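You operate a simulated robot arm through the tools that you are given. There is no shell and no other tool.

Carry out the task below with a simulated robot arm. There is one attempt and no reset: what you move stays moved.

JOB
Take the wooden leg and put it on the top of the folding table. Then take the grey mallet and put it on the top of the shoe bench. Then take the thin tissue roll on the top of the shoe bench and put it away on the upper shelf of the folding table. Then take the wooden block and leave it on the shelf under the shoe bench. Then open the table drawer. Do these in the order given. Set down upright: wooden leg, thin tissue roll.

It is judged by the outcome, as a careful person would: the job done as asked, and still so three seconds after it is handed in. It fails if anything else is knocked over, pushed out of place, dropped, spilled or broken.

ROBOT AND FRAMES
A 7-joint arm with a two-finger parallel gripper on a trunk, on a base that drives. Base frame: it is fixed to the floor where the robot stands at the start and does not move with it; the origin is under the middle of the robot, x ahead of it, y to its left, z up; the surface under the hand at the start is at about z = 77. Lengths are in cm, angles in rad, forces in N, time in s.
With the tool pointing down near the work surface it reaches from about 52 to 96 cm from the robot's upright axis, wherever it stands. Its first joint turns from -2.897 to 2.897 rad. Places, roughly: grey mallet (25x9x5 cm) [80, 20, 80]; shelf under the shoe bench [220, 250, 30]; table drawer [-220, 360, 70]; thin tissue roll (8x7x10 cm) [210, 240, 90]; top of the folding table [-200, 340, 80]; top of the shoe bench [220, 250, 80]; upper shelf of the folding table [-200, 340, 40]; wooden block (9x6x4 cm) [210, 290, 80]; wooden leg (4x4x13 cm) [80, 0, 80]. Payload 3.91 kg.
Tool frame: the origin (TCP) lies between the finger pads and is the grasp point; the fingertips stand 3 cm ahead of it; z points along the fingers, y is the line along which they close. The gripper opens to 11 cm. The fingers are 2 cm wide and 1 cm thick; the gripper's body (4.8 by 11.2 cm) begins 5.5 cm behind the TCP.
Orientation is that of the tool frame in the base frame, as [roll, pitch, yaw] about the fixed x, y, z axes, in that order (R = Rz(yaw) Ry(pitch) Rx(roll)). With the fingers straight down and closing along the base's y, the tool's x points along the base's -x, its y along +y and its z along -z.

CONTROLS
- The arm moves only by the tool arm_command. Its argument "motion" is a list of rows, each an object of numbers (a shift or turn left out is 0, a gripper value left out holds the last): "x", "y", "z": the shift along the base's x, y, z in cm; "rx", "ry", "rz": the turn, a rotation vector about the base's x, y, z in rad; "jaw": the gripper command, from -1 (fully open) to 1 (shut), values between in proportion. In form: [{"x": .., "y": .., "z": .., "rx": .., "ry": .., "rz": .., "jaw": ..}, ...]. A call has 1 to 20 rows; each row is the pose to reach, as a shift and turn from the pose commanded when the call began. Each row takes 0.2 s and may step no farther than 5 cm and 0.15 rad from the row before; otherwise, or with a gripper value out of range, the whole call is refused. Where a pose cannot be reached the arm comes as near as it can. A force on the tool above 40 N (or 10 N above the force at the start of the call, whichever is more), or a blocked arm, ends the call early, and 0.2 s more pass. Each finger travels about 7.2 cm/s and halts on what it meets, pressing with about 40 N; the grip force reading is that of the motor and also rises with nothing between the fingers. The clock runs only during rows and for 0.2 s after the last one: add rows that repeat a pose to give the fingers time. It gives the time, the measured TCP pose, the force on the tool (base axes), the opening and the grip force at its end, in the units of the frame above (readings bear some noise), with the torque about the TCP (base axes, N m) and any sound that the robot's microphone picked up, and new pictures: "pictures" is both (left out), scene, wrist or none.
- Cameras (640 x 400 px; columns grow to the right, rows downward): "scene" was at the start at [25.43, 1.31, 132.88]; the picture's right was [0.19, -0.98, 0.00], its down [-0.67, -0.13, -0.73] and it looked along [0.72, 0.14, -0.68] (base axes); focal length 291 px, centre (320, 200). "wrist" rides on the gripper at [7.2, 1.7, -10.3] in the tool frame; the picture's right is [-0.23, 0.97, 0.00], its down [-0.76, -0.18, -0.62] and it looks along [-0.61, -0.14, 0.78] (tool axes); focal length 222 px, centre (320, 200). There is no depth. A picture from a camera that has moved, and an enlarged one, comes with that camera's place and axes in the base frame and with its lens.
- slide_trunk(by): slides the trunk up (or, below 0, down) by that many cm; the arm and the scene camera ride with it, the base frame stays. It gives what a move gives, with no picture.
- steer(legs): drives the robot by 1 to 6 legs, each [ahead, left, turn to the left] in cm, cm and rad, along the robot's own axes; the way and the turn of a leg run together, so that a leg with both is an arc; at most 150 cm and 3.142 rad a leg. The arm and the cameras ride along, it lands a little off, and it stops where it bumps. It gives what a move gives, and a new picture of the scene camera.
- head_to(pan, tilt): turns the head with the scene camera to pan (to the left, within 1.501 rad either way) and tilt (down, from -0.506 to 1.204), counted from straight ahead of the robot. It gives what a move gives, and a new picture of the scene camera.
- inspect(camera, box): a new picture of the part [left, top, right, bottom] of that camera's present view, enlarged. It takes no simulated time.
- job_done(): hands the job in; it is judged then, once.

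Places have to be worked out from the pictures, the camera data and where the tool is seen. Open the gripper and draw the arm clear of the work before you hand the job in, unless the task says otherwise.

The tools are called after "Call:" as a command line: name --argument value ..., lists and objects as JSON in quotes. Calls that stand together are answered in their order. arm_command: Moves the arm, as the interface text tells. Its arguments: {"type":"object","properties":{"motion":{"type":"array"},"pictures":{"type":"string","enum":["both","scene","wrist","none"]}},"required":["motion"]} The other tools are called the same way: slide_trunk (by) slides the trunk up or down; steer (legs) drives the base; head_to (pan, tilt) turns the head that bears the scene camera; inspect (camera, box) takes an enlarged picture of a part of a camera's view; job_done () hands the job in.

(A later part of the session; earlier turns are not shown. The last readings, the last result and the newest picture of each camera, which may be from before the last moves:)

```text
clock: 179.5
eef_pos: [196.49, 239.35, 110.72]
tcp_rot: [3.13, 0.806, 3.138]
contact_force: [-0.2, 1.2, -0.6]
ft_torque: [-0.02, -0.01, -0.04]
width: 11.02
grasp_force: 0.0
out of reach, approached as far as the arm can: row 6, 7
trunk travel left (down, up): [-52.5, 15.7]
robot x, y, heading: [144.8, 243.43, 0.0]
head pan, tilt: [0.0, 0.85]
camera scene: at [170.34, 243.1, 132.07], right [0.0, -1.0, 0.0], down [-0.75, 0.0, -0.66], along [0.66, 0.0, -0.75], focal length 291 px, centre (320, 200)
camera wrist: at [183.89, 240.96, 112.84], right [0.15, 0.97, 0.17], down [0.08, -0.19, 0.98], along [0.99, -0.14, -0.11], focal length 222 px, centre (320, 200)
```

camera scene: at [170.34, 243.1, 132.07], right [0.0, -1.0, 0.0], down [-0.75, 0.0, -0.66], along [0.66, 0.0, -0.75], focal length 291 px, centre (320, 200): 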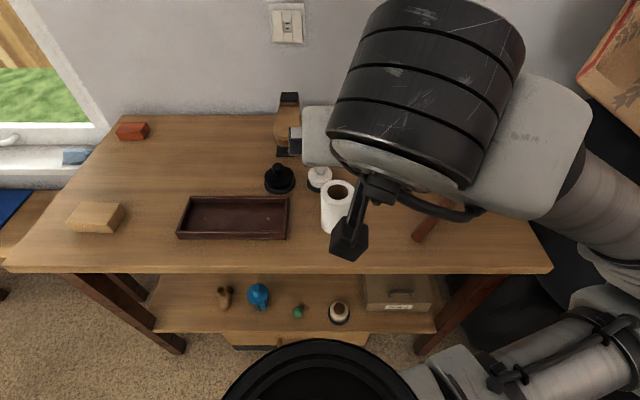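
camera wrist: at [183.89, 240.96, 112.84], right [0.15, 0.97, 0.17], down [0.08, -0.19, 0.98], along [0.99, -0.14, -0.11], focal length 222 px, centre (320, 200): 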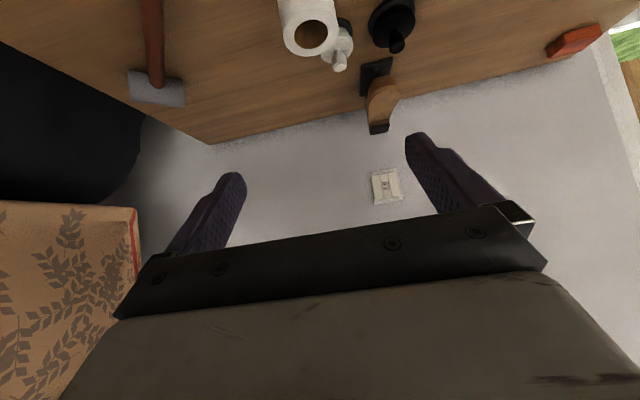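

The tilt works (0.806 rad). I now move down to the pre-grasp point on the 45° line behind the roll.

Call:
arm_command --motion '[{"x": 0.5, "y": 0.1, "z": -3}, {"x": 1, "y": 0.2, "z": -6}, {"x": 1.5, "y": 0.25, "z": -9}, {"x": 2, "y": 0.25, "z": -12}, {"x": 2, "y": 0.25, "z": -12}]'

```text
clock: 180.7
eef_pos: [204.3, 238.43, 104.37]
tcp_rot: [3.131, 0.806, 3.14]
contact_force: [-0.1, 0.5, 0.3]
ft_torque: [-0.02, 0.0, 0.0]
width: 11.0
grasp_force: 0.0
out of reach, approached as far as the arm can: row 1, 2, 3, 4, 5
trunk travel left (down, up): [-52.5, 15.7]
robot x, y, heading: [145.28, 243.08, 0.003]
head pan, tilt: [0.0, 0.85]
camera scene: at [170.34, 243.1, 132.07], right [0.0, -1.0, 0.0], down [-0.75, 0.0, -0.66], along [0.66, 0.0, -0.75], focal length 291 px, centre (320, 200)
camera wrist: at [191.7, 240.1, 106.54], right [0.15, 0.97, 0.17], down [0.08, -0.18, 0.98], along [0.99, -0.14, -0.11], focal length 222 px, centre (320, 200)
```

scene: 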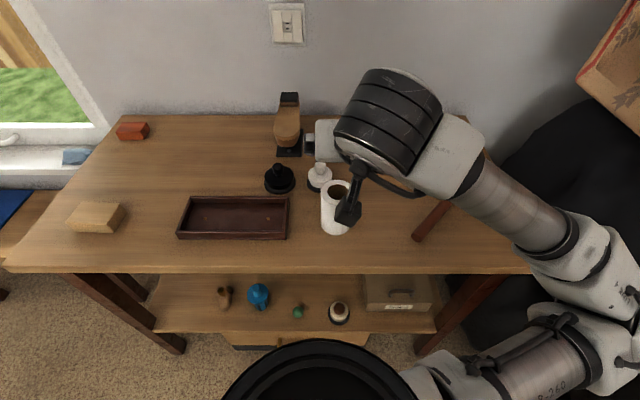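
wrist: 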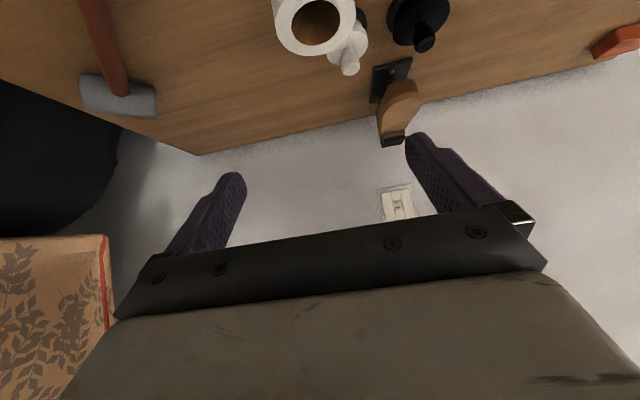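

A joint limit pushes the hand forward here. I back the base 12 cm to give the arm room to extend.

Call:
steer --legs '[[-12, 0, 0]]'

Call:
arm_command --motion '[{"x": 2, "y": 0.4, "z": -2}, {"x": 4, "y": 0.8, "z": -4}, {"x": 6, "y": 1.2, "z": -7}, {"x": 6, "y": 1.2, "z": -7}]'

```text
clock: 182.0
eef_pos: [191.77, 238.26, 104.55]
tcp_rot: [3.131, 0.804, 3.133]
contact_force: [0.1, 0.4, 0.2]
ft_torque: [-0.04, -0.02, 0.01]
width: 11.01
grasp_force: 0.1
trunk travel left (down, up): [-52.5, 15.7]
robot x, y, heading: [132.15, 243.5, -0.0]
head pan, tilt: [0.0, 0.85]
camera scene: at [157.84, 242.97, 132.09], right [0.0, -1.0, 0.0], down [-0.75, 0.0, -0.66], along [0.66, 0.0, -0.75], focal length 291 px, centre (320, 200)
```

scene: 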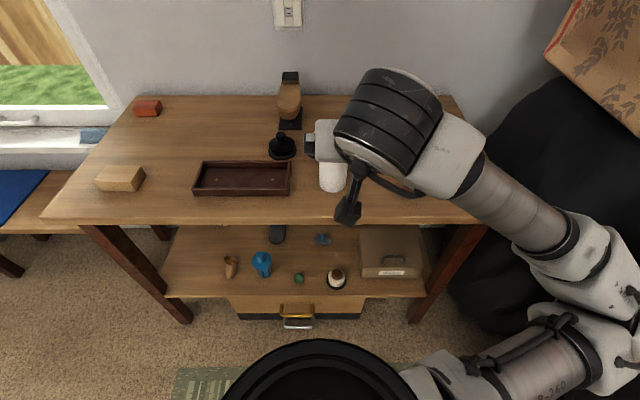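

```text
clock: 183.0
eef_pos: [198.27, 239.55, 97.25]
tcp_rot: [3.132, 0.805, 3.132]
contact_force: [0.6, -0.6, -0.8]
ft_torque: [0.01, 0.01, 0.02]
width: 10.99
grasp_force: 0.0
trunk travel left (down, up): [-52.5, 15.7]
robot x, y, heading: [133.17, 243.4, 0.001]
head pan, tilt: [0.0, 0.85]
camera scene: at [157.9, 242.96, 132.07], right [0.0, -1.0, 0.0], down [-0.75, 0.0, -0.66], along [0.66, 0.0, -0.75], focal length 291 px, centre (320, 200)
camera wrist: at [185.72, 241.23, 99.37], right [0.16, 0.97, 0.17], down [0.08, -0.19, 0.98], along [0.98, -0.14, -0.11], focal length 222 px, centre (320, 200)
```

scene: 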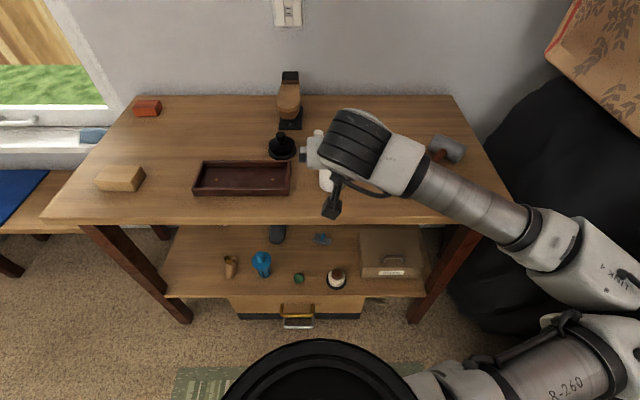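
wrist: 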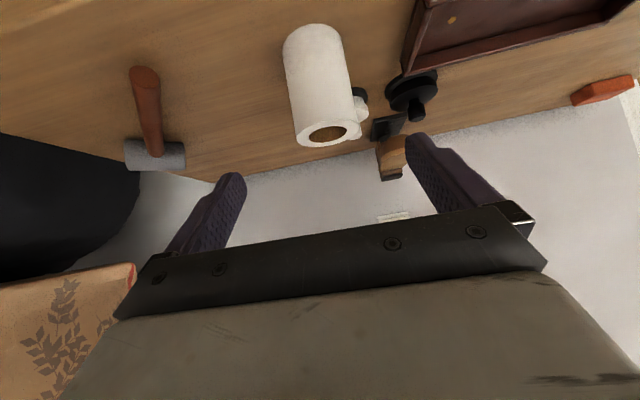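

Aligned with the roll. I advance along the 45° line so that the open fingers straddle it.

Call:
arm_command --motion '[{"x": 2.7, "y": 0.1, "z": -2.7}, {"x": 5.3, "y": 0.1, "z": -5.4}, {"x": 8, "y": 0.2, "z": -8}, {"x": 10.6, "y": 0.2, "z": -10.7}, {"x": 10.6, "y": 0.2, "z": -10.7}]'

```text
clock: 184.2
eef_pos: [208.63, 239.73, 86.54]
tcp_rot: [3.131, 0.805, 3.132]
contact_force: [0.1, 0.3, -0.4]
ft_torque: [0.01, 0.01, 0.0]
width: 11.0
grasp_force: 0.0
trunk travel left (down, up): [-52.5, 15.7]
robot x, y, heading: [132.92, 243.23, 0.001]
head pan, tilt: [0.0, 0.85]
camera scene: at [157.9, 242.96, 132.07], right [0.0, -1.0, 0.0], down [-0.75, 0.0, -0.66], along [0.66, 0.0, -0.75], focal length 291 px, centre (320, 200)
camera wrist: at [196.07, 241.4, 88.56], right [0.16, 0.97, 0.17], down [0.08, -0.19, 0.98], along [0.98, -0.14, -0.11], focal length 222 px, centre (320, 200)
```

scene: 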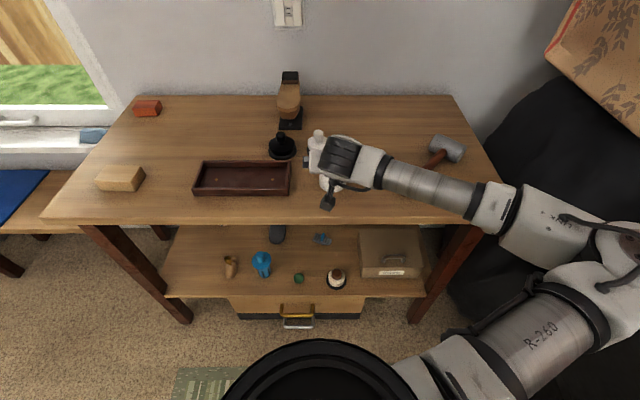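
wrist: 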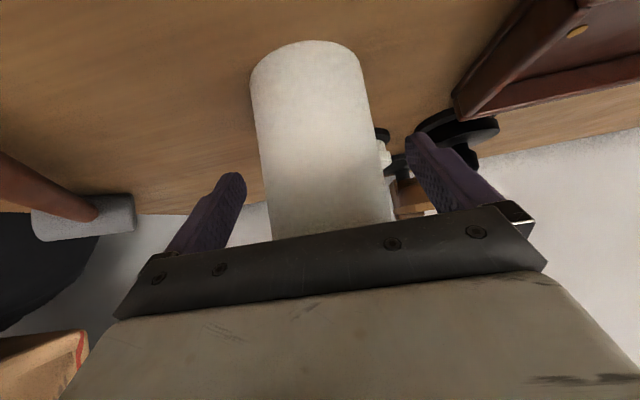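

The roll stands between the fingers. I close gently and check.

Call:
arm_command --motion '[{"jaw": -0.6}, {"jaw": -0.4}, {"jaw": -0.2}, {"jaw": 0.2}, {"jaw": 0.6}, {"jaw": 0.6}, {"jaw": 0.6}]' --pictures "wrist"

```text
clock: 185.8
eef_pos: [208.65, 239.75, 86.56]
tcp_rot: [3.13, 0.805, 3.133]
contact_force: [0.7, -0.2, 0.4]
ft_torque: [-0.1, 0.01, 0.01]
width: 7.49
grasp_force: 40.2
trunk travel left (down, up): [-52.5, 15.7]
robot x, y, heading: [132.9, 243.42, -0.001]
head pan, tilt: [0.0, 0.85]
camera wrist: at [196.05, 241.4, 88.59], right [0.16, 0.97, 0.17], down [0.08, -0.19, 0.98], along [0.98, -0.14, -0.11], focal length 222 px, centre (320, 200)
```

wrist: 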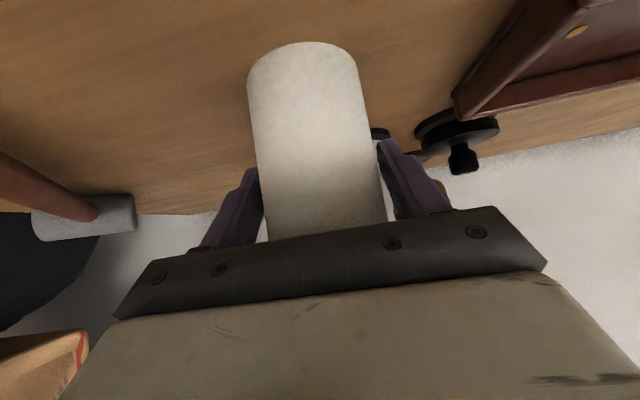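

Held at 7.5 cm. I lift a little by arm to test, then by trunk.

Call:
arm_command --motion '[{"z": 0.5}, {"z": 1.5}, {"z": 3}, {"z": 5}, {"z": 5}]'

Call:
slide_trunk --by 12

```text
clock: 187.0
eef_pos: [208.48, 239.63, 91.62]
tcp_rot: [3.129, 0.804, 3.132]
contact_force: [0.2, -0.3, -0.1]
ft_torque: [0.01, 0.02, 0.01]
width: 7.49
grasp_force: 40.0
trunk travel left (down, up): [-52.5, 15.7]
robot x, y, heading: [132.92, 243.1, -0.001]
head pan, tilt: [0.0, 0.85]
camera scene: at [157.91, 242.96, 132.07], right [0.0, -1.0, 0.0], down [-0.75, 0.0, -0.66], along [0.66, 0.0, -0.75], focal length 291 px, centre (320, 200)
camera wrist: at [195.92, 241.25, 93.72], right [0.16, 0.97, 0.17], down [0.08, -0.19, 0.98], along [0.98, -0.14, -0.11], focal length 222 px, centre (320, 200)
```

scene: 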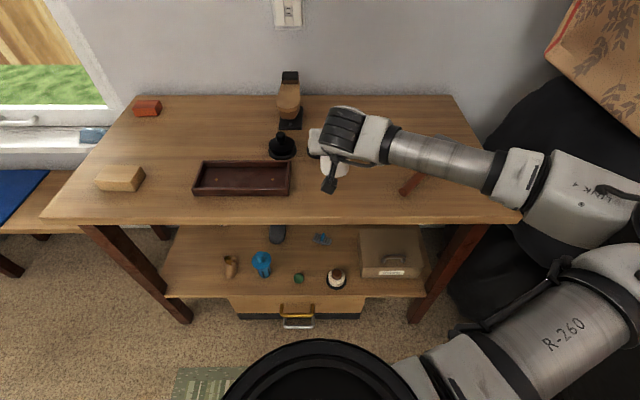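
wrist: 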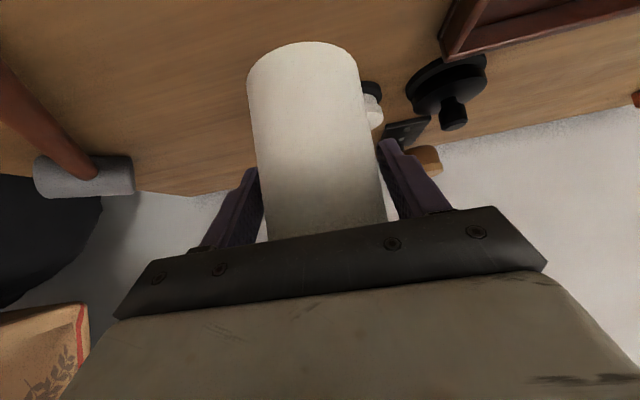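

```text
clock: 188.5
eef_pos: [208.53, 239.68, 103.7]
tcp_rot: [3.129, 0.804, 3.131]
contact_force: [0.0, -0.1, -0.7]
ft_torque: [0.02, -0.01, -0.04]
width: 7.47
grasp_force: 40.0
trunk travel left (down, up): [-64.5, 3.7]
robot x, y, heading: [132.13, 243.02, -0.004]
head pan, tilt: [0.0, 0.85]
```

The roll is held firmly. I drive backward away from the bench, to the open floor before the folding table, and turn to face +y.

Call:
steer --legs '[[-150, 0, 0], [-85, -48, 0], [0, 0, 1.571]]'

Call:
head_to --pan 0.45 --tilt 0.65

```text
clock: 204.4
eef_pos: [-96.25, 273.44, 103.66]
tcp_rot: [3.132, 0.804, -1.626]
contact_force: [-0.5, 0.0, -0.5]
ft_torque: [0.0, -0.02, 0.01]
width: 7.46
grasp_force: 40.1
trunk travel left (down, up): [-64.5, 3.7]
robot x, y, heading: [-103.51, 198.07, 1.521]
head pan, tilt: [0.0, 0.85]
camera scene: at [-101.99, 222.59, 144.07], right [1.0, -0.05, 0.0], down [-0.04, -0.75, -0.66], along [0.03, 0.66, -0.75], focal length 291 px, centre (320, 200)
```

scene: 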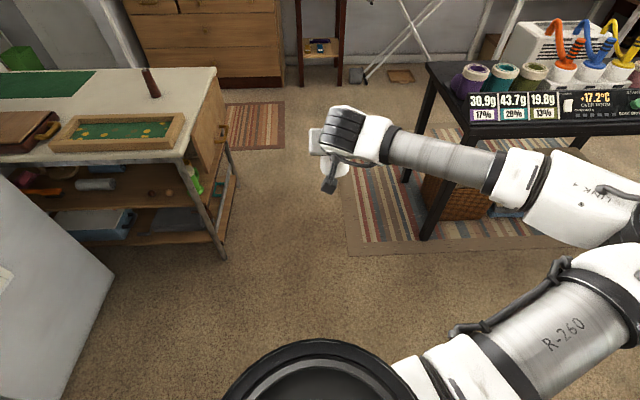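

```text
clock: 205.3
eef_pos: [-96.22, 273.54, 103.63]
tcp_rot: [3.129, 0.804, -1.623]
contact_force: [0.6, -0.1, -0.3]
ft_torque: [0.0, -0.01, -0.02]
width: 7.44
grasp_force: 40.3
trunk travel left (down, up): [-64.5, 3.7]
robot x, y, heading: [-103.38, 197.57, 1.52]
head pan, tilt: [0.45, 0.649]
camera scene: at [-105.75, 222.77, 145.73], right [0.92, 0.39, 0.0], down [0.24, -0.56, -0.8], along [-0.31, 0.73, -0.6], focal length 291 px, centre (320, 200)
```

scene: 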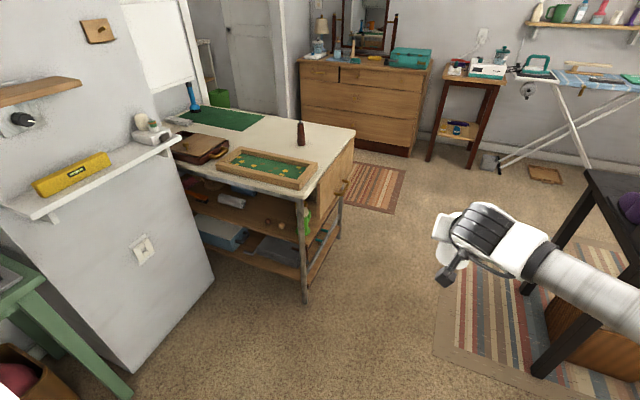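

I lower the trunk to bring the head and hand to shelf height and look under the table top.

Call:
slide_trunk --by -45

Call:
head_to --pan 0.55 --tilt 0.4

Call:
inspect --camera "scene" --box '[200, 120, 440, 280]'

```text
refused: -45 is not a number from -40 to 40
```

```text
clock: 206.1
eef_pos: [-96.31, 273.51, 103.7]
tcp_rot: [3.13, 0.804, -1.625]
contact_force: [-0.1, -0.1, -1.2]
ft_torque: [0.01, 0.02, 0.0]
width: 7.45
grasp_force: 40.0
trunk travel left (down, up): [-64.5, 3.7]
robot x, y, heading: [-103.48, 197.84, 1.523]
head pan, tilt: [0.55, 0.4]
camera scene: at [-106.81, 222.9, 147.97], right [0.88, 0.48, 0.0], down [0.19, -0.34, -0.92], along [-0.44, 0.81, -0.39], focal length 291 px, centre (320, 200)
```

scene: 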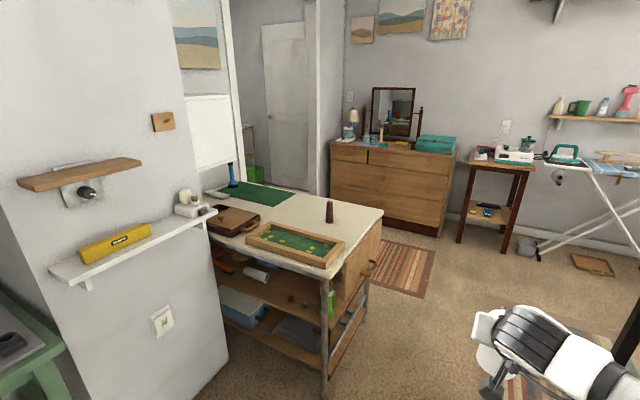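

```text
2.50 times, centred on (320, 200) of scene
camera zoom: at [-106.81, 222.9, 147.97], right [0.88, 0.48, 0.0], down [0.19, -0.34, -0.92], along [-0.44, 0.81, -0.39], focal length 728 px, centre (320, 200)
```

zoom: 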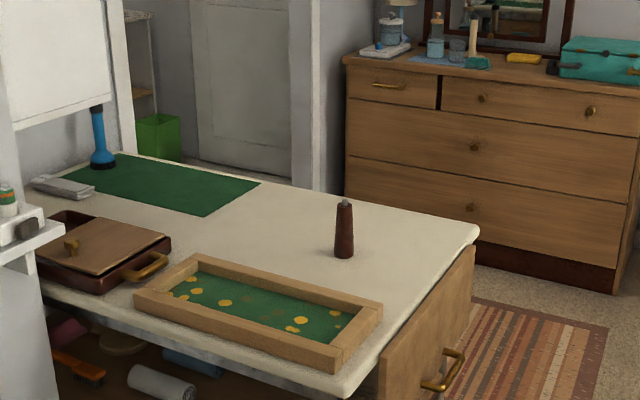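

The slide is limited to 40 cm per call; I lower by 40 and look again.

Call:
slide_trunk --by -40

Call:
head_to --pan 0.55 --tilt 0.45

Call:
inspect --camera "scene" --box '[180, 80, 420, 230]'

```text
clock: 209.9
eef_pos: [-96.26, 273.52, 63.68]
tcp_rot: [3.131, 0.804, -1.623]
contact_force: [0.3, -0.8, 0.3]
ft_torque: [-0.01, -0.01, 0.01]
width: 7.47
grasp_force: 40.2
trunk travel left (down, up): [-24.5, 43.7]
robot x, y, heading: [-103.56, 197.95, 1.52]
head pan, tilt: [0.55, 0.4]
```

```text
clock: 210.6
eef_pos: [-96.44, 273.45, 63.73]
tcp_rot: [3.129, 0.805, -1.624]
contact_force: [-0.3, 0.1, 0.3]
ft_torque: [0.0, -0.02, 0.01]
width: 7.46
grasp_force: 40.3
trunk travel left (down, up): [-24.5, 43.7]
robot x, y, heading: [-103.64, 197.99, 1.521]
head pan, tilt: [0.55, 0.45]
camera scene: at [-106.77, 222.83, 107.51], right [0.88, 0.48, 0.0], down [0.21, -0.38, -0.9], along [-0.43, 0.79, -0.44], focal length 291 px, centre (320, 200)
```

scene: 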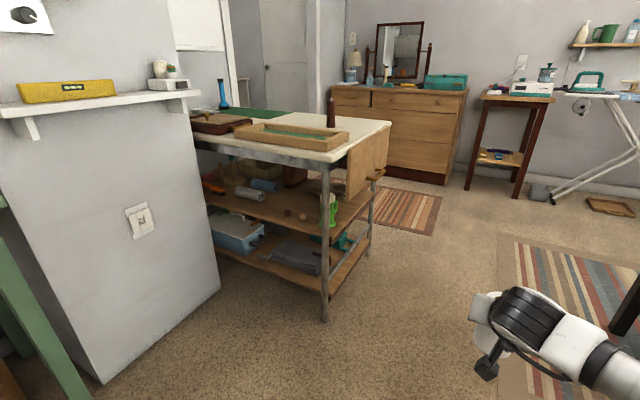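

```text
2.67 times, centred on (300, 155) of scene
camera zoom: at [-106.77, 222.83, 107.51], right [0.88, 0.48, 0.0], down [0.21, -0.38, -0.9], along [-0.43, 0.79, -0.44], focal length 776 px, centre (373, 320)
```

zoom: 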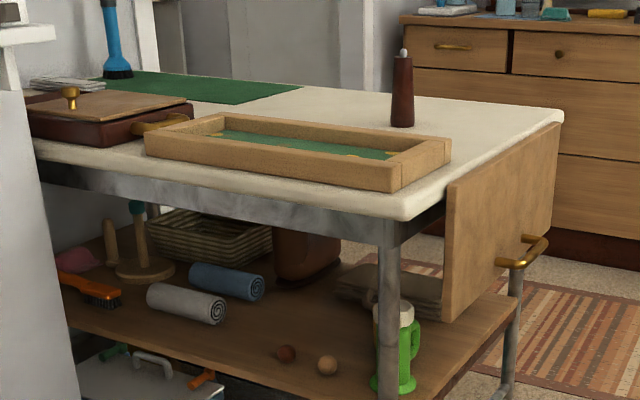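

The upper shelf (z≈40.5, front edge y≈312) has a free spot near x≈−190, y≈318 between the grey cloth roll (x<−198) and the brown ball (x≈−178). I drive in front of it, staying clear of the wall at x=−211.

Call:
steer --legs '[[0, 0, 0.05], [5, 62, 0]]'

Call:
head_to --pan 0.2 --tilt 0.5

Call:
inspect --camera "scene" --box '[160, 80, 480, 280]'

```text
clock: 216.2
eef_pos: [-161.59, 278.97, 63.61]
tcp_rot: [3.128, 0.805, -1.58]
contact_force: [0.3, 0.2, -1.3]
ft_torque: [0.03, -0.02, -0.01]
width: 7.43
grasp_force: 39.8
trunk travel left (down, up): [-24.5, 43.7]
robot x, y, heading: [-165.23, 203.28, 1.564]
head pan, tilt: [0.55, 0.45]
camera scene: at [-169.71, 227.72, 107.51], right [0.85, 0.52, 0.0], down [0.23, -0.37, -0.9], along [-0.47, 0.77, -0.44], focal length 291 px, centre (320, 200)
```

scene: 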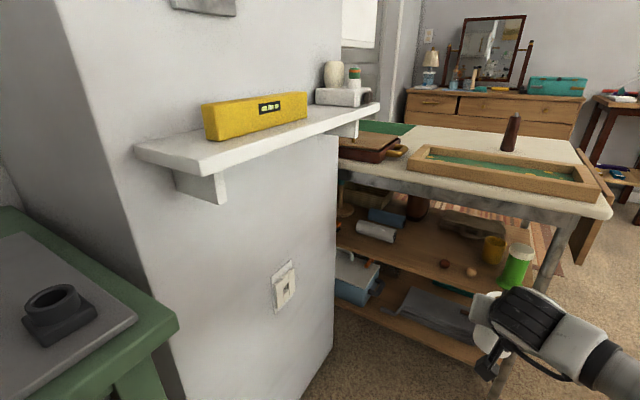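

```text
clock: 217.1
eef_pos: [-161.62, 278.98, 63.67]
tcp_rot: [3.129, 0.803, -1.579]
contact_force: [0.8, -0.5, -0.9]
ft_torque: [0.01, 0.02, 0.01]
width: 7.43
grasp_force: 40.0
trunk travel left (down, up): [-24.5, 43.7]
robot x, y, heading: [-165.39, 202.69, 1.563]
head pan, tilt: [0.201, 0.499]
camera scene: at [-166.73, 228.79, 107.07], right [0.98, 0.2, 0.0], down [0.09, -0.47, -0.88], along [-0.17, 0.86, -0.48], focal length 291 px, centre (320, 200)
```

scene: 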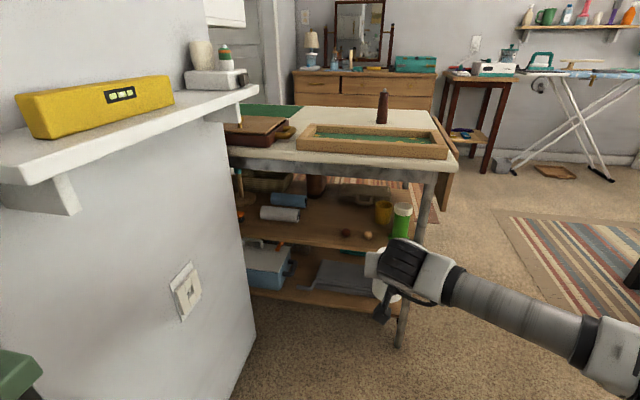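

```text
2.00 times, centred on (320, 180) of scene
camera zoom: at [-166.73, 228.79, 107.07], right [0.98, 0.2, 0.0], down [0.09, -0.47, -0.88], along [-0.17, 0.86, -0.48], focal length 582 px, centre (320, 240)
```

zoom: 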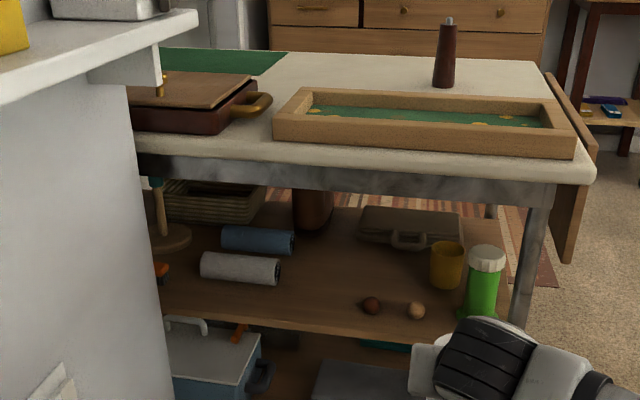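

I compute the shelf's front edge at y≈314, apron bottom z≈68, grey roll behind y≈326, brown ball at x≈−176. Target for the roll: [-188, 320]. I shift the base 5 cm right for wall clearance and swing the hand left in the free space before the table.

Call:
steer --legs '[[0, -5, 0.007]]'

Call:
arm_command --motion '[{"x": -4}, {"x": -8}, {"x": -12}, {"x": -16}, {"x": -20}, {"x": -24}, {"x": -28}, {"x": -31}, {"x": -31}]'

```text
clock: 218.2
eef_pos: [-156.86, 278.92, 63.61]
tcp_rot: [3.128, 0.805, -1.573]
contact_force: [-0.8, 0.3, -0.4]
ft_torque: [0.0, 0.02, 0.02]
width: 7.47
grasp_force: 40.5
trunk travel left (down, up): [-24.5, 43.7]
robot x, y, heading: [-160.16, 203.22, 1.573]
head pan, tilt: [0.201, 0.499]
camera scene: at [-161.79, 228.78, 107.07], right [0.98, 0.2, 0.0], down [0.1, -0.47, -0.88], along [-0.18, 0.86, -0.48], focal length 291 px, centre (320, 200)
```

scene: 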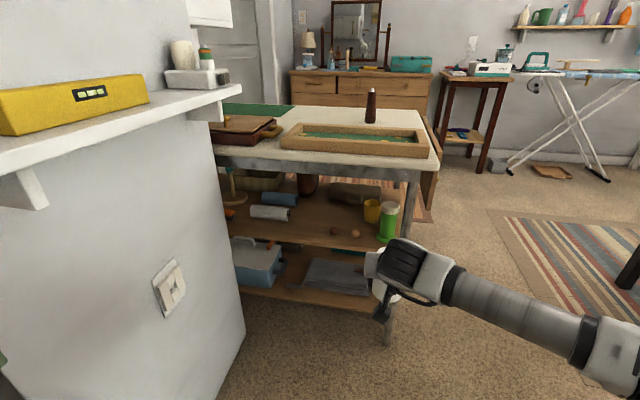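

```text
clock: 220.2
eef_pos: [-187.91, 278.93, 63.45]
tcp_rot: [3.13, 0.804, -1.572]
contact_force: [-0.3, 0.2, -0.6]
ft_torque: [0.0, 0.0, 0.03]
width: 7.43
grasp_force: 40.9
trunk travel left (down, up): [-24.5, 43.7]
robot x, y, heading: [-160.01, 203.0, 1.575]
head pan, tilt: [0.201, 0.499]
camera scene: at [-161.78, 228.78, 107.07], right [0.98, 0.2, 0.0], down [0.1, -0.47, -0.88], along [-0.18, 0.86, -0.48], focal length 291 px, centre (320, 200)
camera wrist: at [-189.66, 266.34, 65.58], right [-0.97, 0.15, 0.17], down [0.18, 0.08, 0.98], along [0.14, 0.99, -0.11], focal length 222 px, centre (320, 200)
```

scene: 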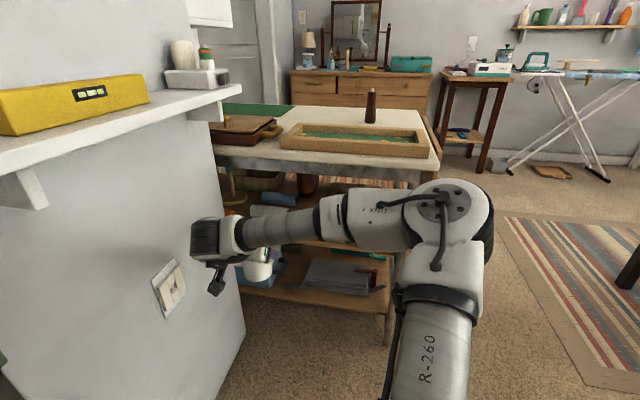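
wrist: 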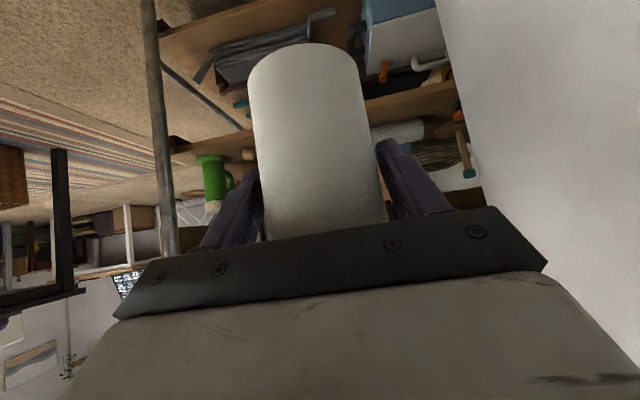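

Swinging the hand left brought the elbow too far toward the table. Instead I put the arm back straight ahead and turn the whole robot about 0.235 rad left, so the elbow stays back.

Call:
arm_command --motion '[{"x": 4}, {"x": 8}, {"x": 12}, {"x": 16}, {"x": 20}, {"x": 24}, {"x": 28}, {"x": 31}, {"x": 31}]' --pictures "none"

Call:
steer --legs '[[0, 0, 0.235]]'

Call:
slide_trunk --by -15

Call:
head_to --pan 0.05 --tilt 0.4

```text
clock: 222.2
eef_pos: [-156.86, 278.92, 63.66]
tcp_rot: [3.127, 0.804, -1.573]
contact_force: [-0.3, -0.7, -0.5]
ft_torque: [0.04, -0.01, 0.02]
width: 7.45
grasp_force: 40.1
trunk travel left (down, up): [-24.5, 43.7]
robot x, y, heading: [-159.89, 203.48, 1.575]
head pan, tilt: [0.201, 0.499]
```

```text
clock: 223.4
eef_pos: [-174.96, 277.59, 63.6]
tcp_rot: [3.131, 0.803, -1.335]
contact_force: [0.7, 0.0, -1.6]
ft_torque: [0.0, 0.0, 0.03]
width: 7.43
grasp_force: 40.5
trunk travel left (down, up): [-24.5, 43.7]
robot x, y, heading: [-160.2, 202.77, 1.81]
head pan, tilt: [0.201, 0.499]
camera scene: at [-167.84, 227.59, 107.07], right [0.9, 0.43, 0.0], down [0.21, -0.43, -0.88], along [-0.38, 0.79, -0.48], focal length 291 px, centre (320, 200)
```

scene: 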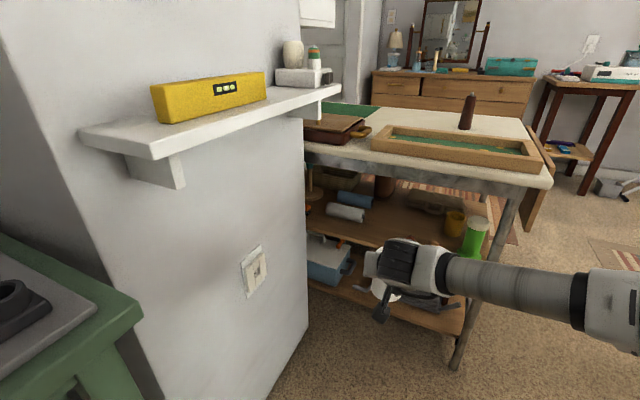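

```text
clock: 225.2
eef_pos: [-175.04, 277.6, 48.73]
tcp_rot: [3.131, 0.803, -1.335]
contact_force: [0.0, -0.3, -0.6]
ft_torque: [-0.03, -0.02, -0.01]
width: 7.43
grasp_force: 39.8
trunk travel left (down, up): [-9.5, 58.7]
robot x, y, heading: [-160.8, 203.25, 1.813]
head pan, tilt: [0.201, 0.499]
```

```text
clock: 225.8
eef_pos: [-175.01, 277.64, 48.68]
tcp_rot: [3.128, 0.803, -1.335]
contact_force: [0.0, -0.2, -0.9]
ft_torque: [0.02, -0.01, 0.04]
width: 7.44
grasp_force: 40.6
trunk travel left (down, up): [-9.5, 58.7]
robot x, y, heading: [-160.07, 203.03, 1.811]
head pan, tilt: [0.051, 0.4]
camera scene: at [-166.62, 228.24, 92.98], right [0.96, 0.29, 0.0], down [0.11, -0.37, -0.92], along [-0.27, 0.88, -0.39], focal length 291 px, centre (320, 200)
```

scene: 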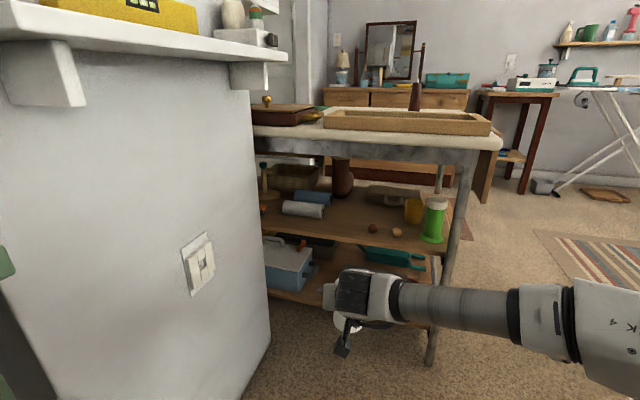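

The forearm now lies to the right and back of the hand. I zoom in on the shelf's front edge to check its height against the roll.

Call:
inspect --camera "scene" --box '[240, 120, 480, 270]'

Call:
inspect --camera "wrist" --box '[0, 0, 640, 400]'

```text
2.67 times, centred on (360, 195) of scene
camera zoom: at [-166.62, 228.24, 92.98], right [0.96, 0.29, 0.0], down [0.11, -0.37, -0.92], along [-0.27, 0.88, -0.39], focal length 776 px, centre (213, 213)
```

zoom: 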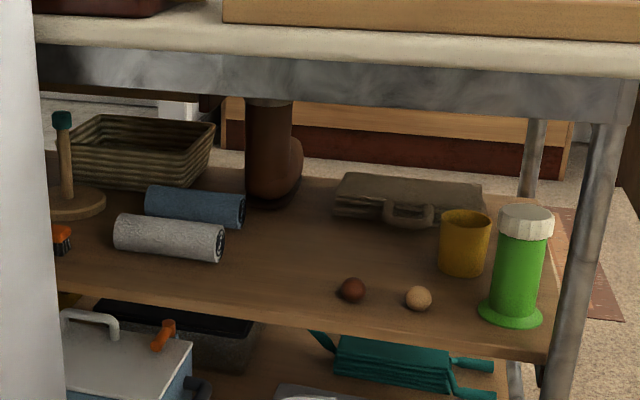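

```text
1.00 times, centred on (320, 200) of wrist (not enlarged: the box is as wide or as high as the picture)
camera zoom: at [-173.73, 265.06, 50.69], right [-0.98, -0.08, 0.17], down [0.16, 0.12, 0.98], along [-0.1, 0.99, -0.11], focal length 222 px, centre (320, 200)
```

zoom: 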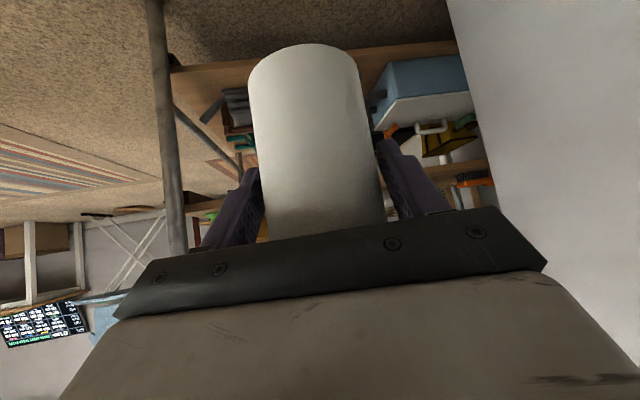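

Triangulating the balls over three views gives the shelf at z≈44.2, front edge y≈310, brown ball at [-175, 316], grey roll's front at y≈322. Target for the roll: [-186, 315.5]. I raise the trunk 4.5 cm and drive most of the way in.

Call:
slide_trunk --by 4.5

Call:
steer --legs '[[24, 2, 0]]'

Call:
inspect --camera "wrist" --box '[0, 0, 640, 400]'

```text
clock: 226.7
eef_pos: [-174.99, 277.63, 53.18]
tcp_rot: [3.13, 0.802, -1.336]
contact_force: [-0.6, 0.2, -1.3]
ft_torque: [0.0, -0.01, 0.01]
width: 7.44
grasp_force: 39.7
trunk travel left (down, up): [-14.0, 54.2]
robot x, y, heading: [-159.91, 203.02, 1.816]
head pan, tilt: [0.051, 0.4]
```

```text
clock: 228.5
eef_pos: [-183.02, 300.47, 53.12]
tcp_rot: [3.13, 0.805, -1.329]
contact_force: [-0.2, -0.1, -0.1]
ft_torque: [0.0, 0.0, -0.03]
width: 7.42
grasp_force: 40.3
trunk travel left (down, up): [-14.0, 54.2]
robot x, y, heading: [-167.74, 225.9, 1.822]
head pan, tilt: [0.051, 0.4]
camera scene: at [-174.4, 251.07, 97.48], right [0.96, 0.29, 0.0], down [0.11, -0.37, -0.92], along [-0.27, 0.88, -0.39], focal length 291 px, centre (320, 200)
```

scene: 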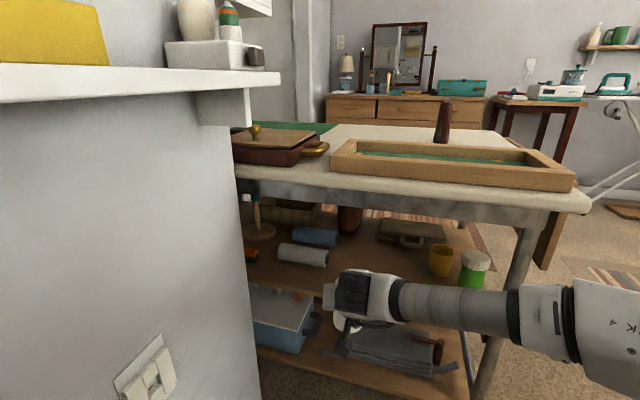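

```text
1.00 times, centred on (320, 200) of wrist (not enlarged: the box is as wide or as high as the picture)
camera zoom: at [-181.67, 287.87, 55.19], right [-0.98, -0.09, 0.17], down [0.16, 0.12, 0.98], along [-0.11, 0.99, -0.11], focal length 222 px, centre (320, 200)
```

zoom: 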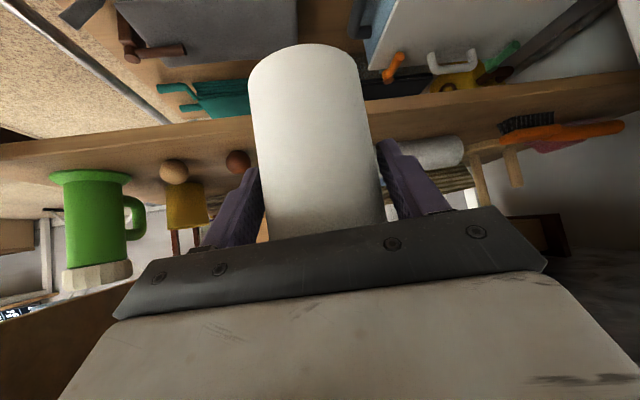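

The brown ball checks at [-175.3, 315.5]; the roll's bottom is 2 cm above the shelf. I drive 9.5 cm further in.

Call:
steer --legs '[[9.5, 0, 0]]'

Call:
inspect --camera "wrist" --box '[0, 0, 640, 400]'

```text
clock: 229.3
eef_pos: [-183.49, 300.87, 53.14]
tcp_rot: [3.128, 0.803, -1.324]
contact_force: [-0.2, -0.5, -1.0]
ft_torque: [0.02, 0.03, 0.02]
width: 7.45
grasp_force: 39.7
trunk travel left (down, up): [-14.0, 54.2]
robot x, y, heading: [-168.1, 226.46, 1.824]
head pan, tilt: [0.051, 0.4]
stopped in leg 1: the robot was blocked; the commanded pose is now the measured one
camera scene: at [-174.47, 251.53, 97.48], right [0.95, 0.3, 0.0], down [0.12, -0.37, -0.92], along [-0.28, 0.88, -0.39], focal length 291 px, centre (320, 200)
```

scene: 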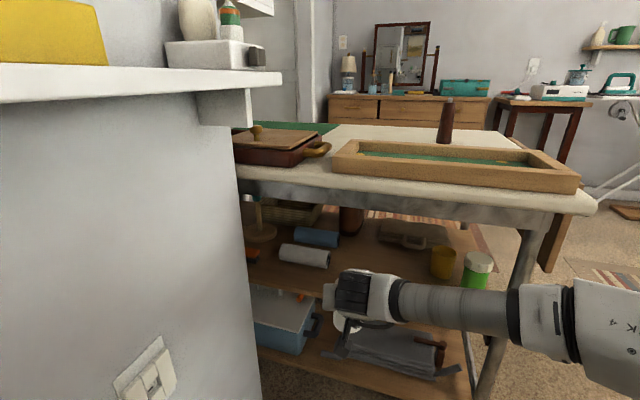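

```text
1.00 times, centred on (320, 200) of wrist (not enlarged: the box is as wide or as high as the picture)
camera zoom: at [-182.01, 288.25, 55.19], right [-0.98, -0.09, 0.17], down [0.16, 0.13, 0.98], along [-0.11, 0.99, -0.11], focal length 222 px, centre (320, 200)
```

zoom: 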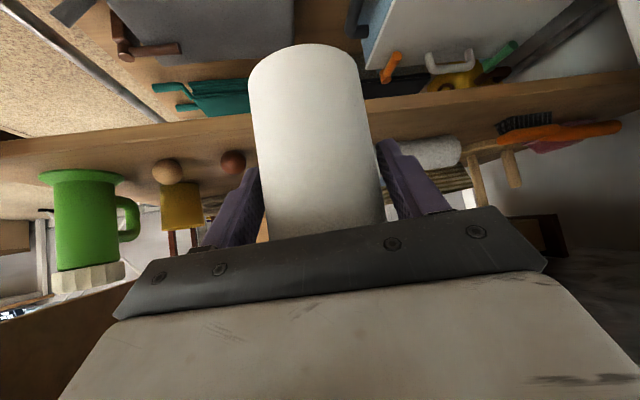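

The base touched something at its left front (likely the green table's corner). I ease the base 2 cm right and back, then do the remaining way with the arm.

Call:
steer --legs '[[-1, -2, 0]]'

Call:
head_to --pan 1.0 --tilt 0.6

Call:
head_to --pan 0.05 --tilt 0.45

```text
clock: 230.1
eef_pos: [-181.22, 300.29, 53.22]
tcp_rot: [3.128, 0.803, -1.325]
contact_force: [0.0, 0.7, -0.3]
ft_torque: [-0.01, 0.0, 0.0]
width: 7.39
grasp_force: 39.5
trunk travel left (down, up): [-14.0, 54.2]
robot x, y, heading: [-165.12, 225.96, 1.824]
head pan, tilt: [0.051, 0.4]
camera scene: at [-172.27, 251.08, 97.48], right [0.95, 0.3, 0.0], down [0.12, -0.37, -0.92], along [-0.28, 0.88, -0.39], focal length 291 px, centre (320, 200)
```

scene: 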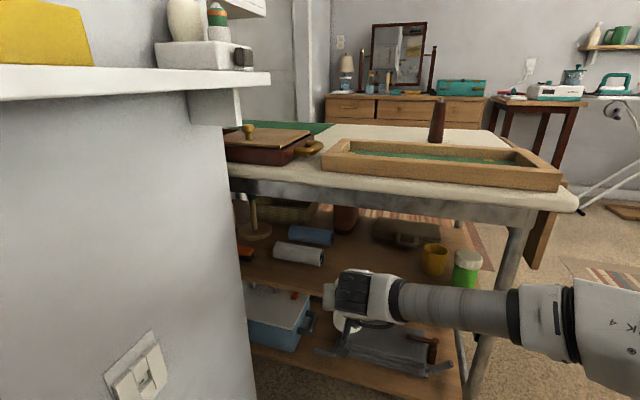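

```text
clock: 231.4
eef_pos: [-181.24, 300.23, 53.08]
tcp_rot: [3.129, 0.803, -1.324]
contact_force: [0.2, 0.0, -0.1]
ft_torque: [0.01, 0.02, -0.03]
width: 7.41
grasp_force: 40.2
trunk travel left (down, up): [-14.0, 54.2]
robot x, y, heading: [-165.38, 226.2, 1.824]
head pan, tilt: [1.0, 0.6]
camera scene: at [-177.89, 245.01, 95.66], right [0.31, 0.95, 0.0], down [0.54, -0.18, -0.83], along [-0.78, 0.26, -0.56], focal length 291 px, centre (320, 200)
```

scene: 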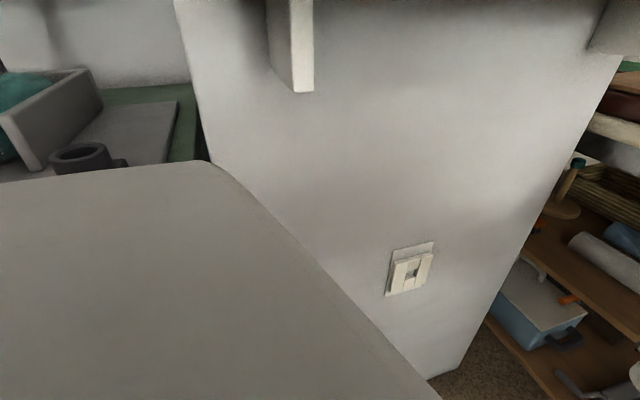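

```text
clock: 232.6
eef_pos: [-181.18, 300.4, 53.2]
tcp_rot: [3.13, 0.803, -1.324]
contact_force: [0.0, 0.8, -0.8]
ft_torque: [0.01, -0.03, -0.02]
width: 7.41
grasp_force: 39.7
trunk travel left (down, up): [-14.0, 54.2]
robot x, y, heading: [-165.44, 226.3, 1.818]
head pan, tilt: [0.051, 0.45]
camera scene: at [-172.25, 251.01, 97.01], right [0.95, 0.3, 0.0], down [0.13, -0.42, -0.9], along [-0.27, 0.86, -0.44], focal length 291 px, centre (320, 200)
```

scene: 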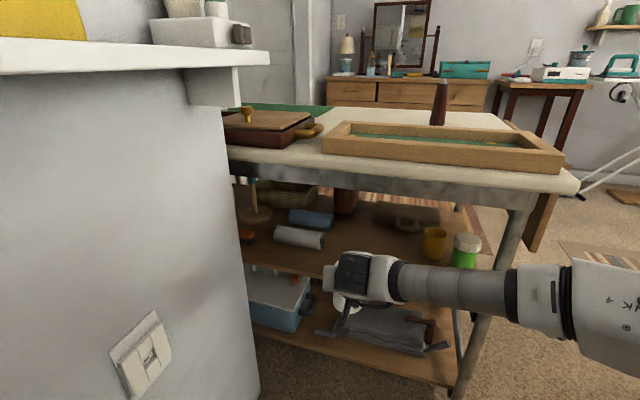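

Nothing seems disturbed there. Now I extend the arm toward the shelf spot, half way first.

Call:
arm_command --motion '[{"x": -1.5, "y": 2.5}, {"x": -3, "y": 5}, {"x": -4, "y": 7.5}, {"x": -4, "y": 7.5}]'

```text
clock: 233.6
eef_pos: [-185.22, 307.78, 53.11]
tcp_rot: [3.129, 0.804, -1.323]
contact_force: [0.4, 0.9, -0.7]
ft_torque: [-0.01, 0.0, -0.02]
width: 7.42
grasp_force: 40.3
trunk travel left (down, up): [-14.0, 54.2]
robot x, y, heading: [-165.6, 226.02, 1.825]
head pan, tilt: [0.051, 0.45]
camera scene: at [-172.24, 251.01, 97.01], right [0.95, 0.3, 0.0], down [0.13, -0.42, -0.9], along [-0.27, 0.86, -0.44], focal length 291 px, centre (320, 200)
camera wrist: at [-183.72, 295.3, 55.16], right [-0.98, -0.09, 0.17], down [0.16, 0.13, 0.98], along [-0.11, 0.99, -0.11], focal length 222 px, centre (320, 200)
```

scene: 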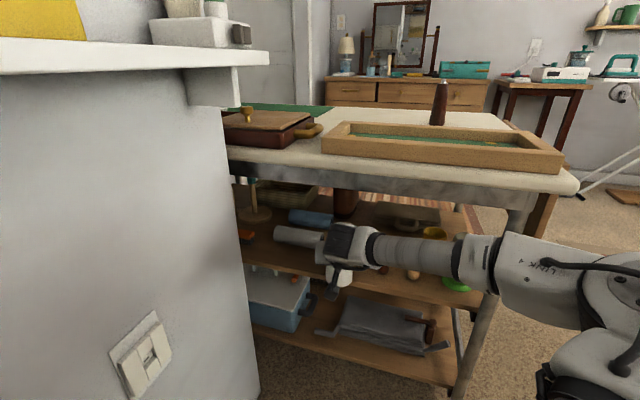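
wrist: 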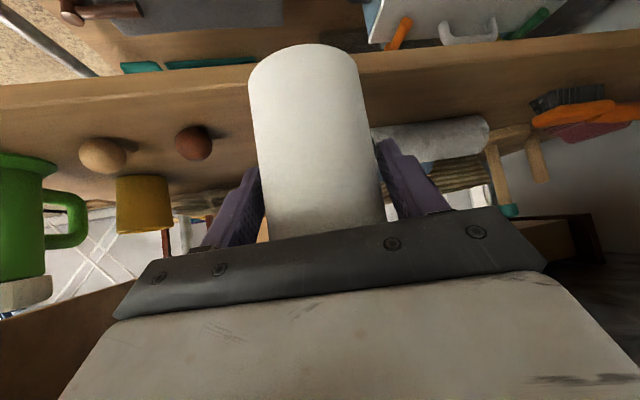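

The elbow stays in front of the table lip. I zoom into the wrist view to verify the shelf's front edge before going on.

Call:
inspect --camera "wrist" --box '[80, 20, 400, 220]'

Call:
inspect --camera "scene" --box '[280, 140, 640, 365]'

```text
2.00 times, centred on (240, 120) of wrist
camera zoom: at [-183.72, 295.3, 55.16], right [-0.98, -0.09, 0.17], down [0.16, 0.13, 0.98], along [-0.11, 0.99, -0.11], focal length 444 px, centre (480, 360)
```

zoom: 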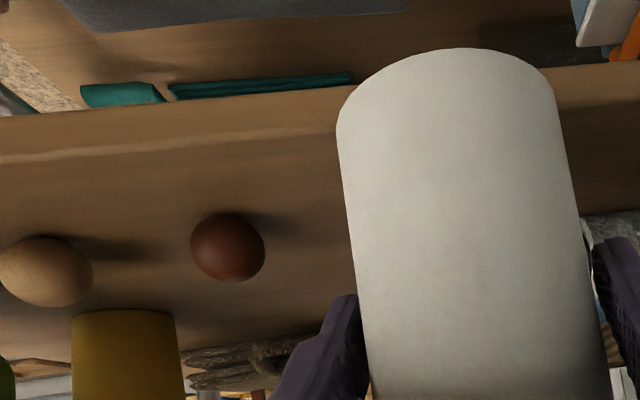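

```text
1.78 times, centred on (460, 252) of scene
camera zoom: at [-172.24, 251.01, 97.01], right [0.95, 0.3, 0.0], down [0.13, -0.42, -0.9], along [-0.27, 0.86, -0.44], focal length 517 px, centre (71, 107)
```

zoom: 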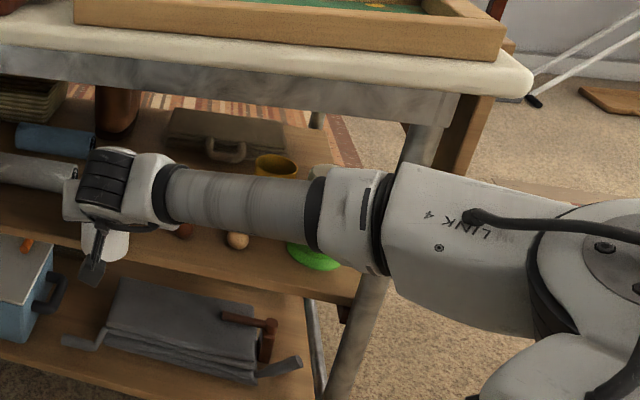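

The shelf edge is confirmed at y≈310.4. To keep the elbow away from the table leg, I back the base 6 cm and extend the arm more instead.

Call:
steer --legs '[[-6, 0, 0]]'

Call:
arm_command --motion '[{"x": -0.5, "y": 3}, {"x": -1, "y": 6}, {"x": -1.5, "y": 8}, {"x": -1.5, "y": 8}]'

```text
clock: 234.6
eef_pos: [-183.85, 302.04, 53.12]
tcp_rot: [3.13, 0.802, -1.323]
contact_force: [0.6, 0.4, -1.5]
ft_torque: [0.0, 0.0, 0.0]
width: 7.41
grasp_force: 39.0
trunk travel left (down, up): [-14.0, 54.2]
robot x, y, heading: [-164.35, 219.92, 1.822]
head pan, tilt: [0.051, 0.45]
camera scene: at [-170.77, 245.23, 97.01], right [0.95, 0.3, 0.0], down [0.13, -0.42, -0.9], along [-0.27, 0.86, -0.44], focal length 291 px, centre (320, 200)
```

scene: 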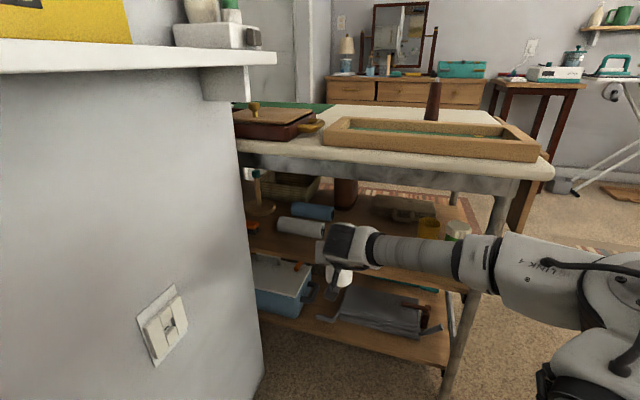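

```text
clock: 235.6
eef_pos: [-185.25, 310.06, 53.0]
tcp_rot: [3.13, 0.802, -1.325]
contact_force: [-0.2, -0.6, -0.2]
ft_torque: [-0.02, -0.01, 0.01]
width: 7.4
grasp_force: 39.8
trunk travel left (down, up): [-14.0, 54.2]
robot x, y, heading: [-164.14, 220.11, 1.831]
head pan, tilt: [0.051, 0.45]
camera scene: at [-170.77, 245.22, 97.01], right [0.95, 0.3, 0.0], down [0.13, -0.42, -0.9], along [-0.27, 0.86, -0.44], focal length 291 px, centre (320, 200)
camera wrist: at [-183.85, 297.49, 55.04], right [-0.98, -0.09, 0.17], down [0.16, 0.13, 0.98], along [-0.11, 0.99, -0.11], focal length 222 px, centre (320, 200)
```

scene: 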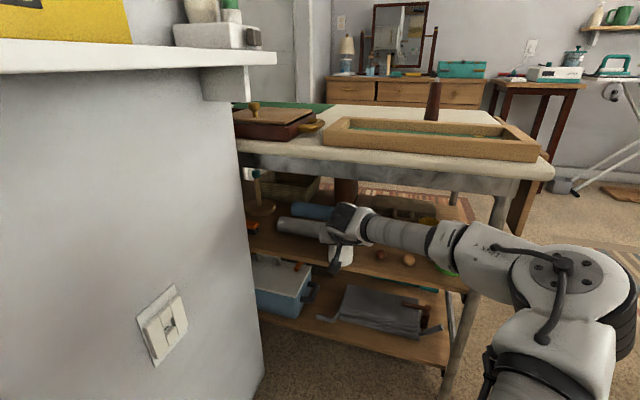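
wrist: 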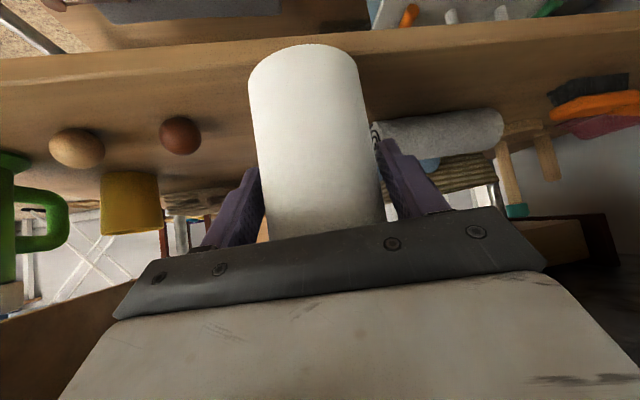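

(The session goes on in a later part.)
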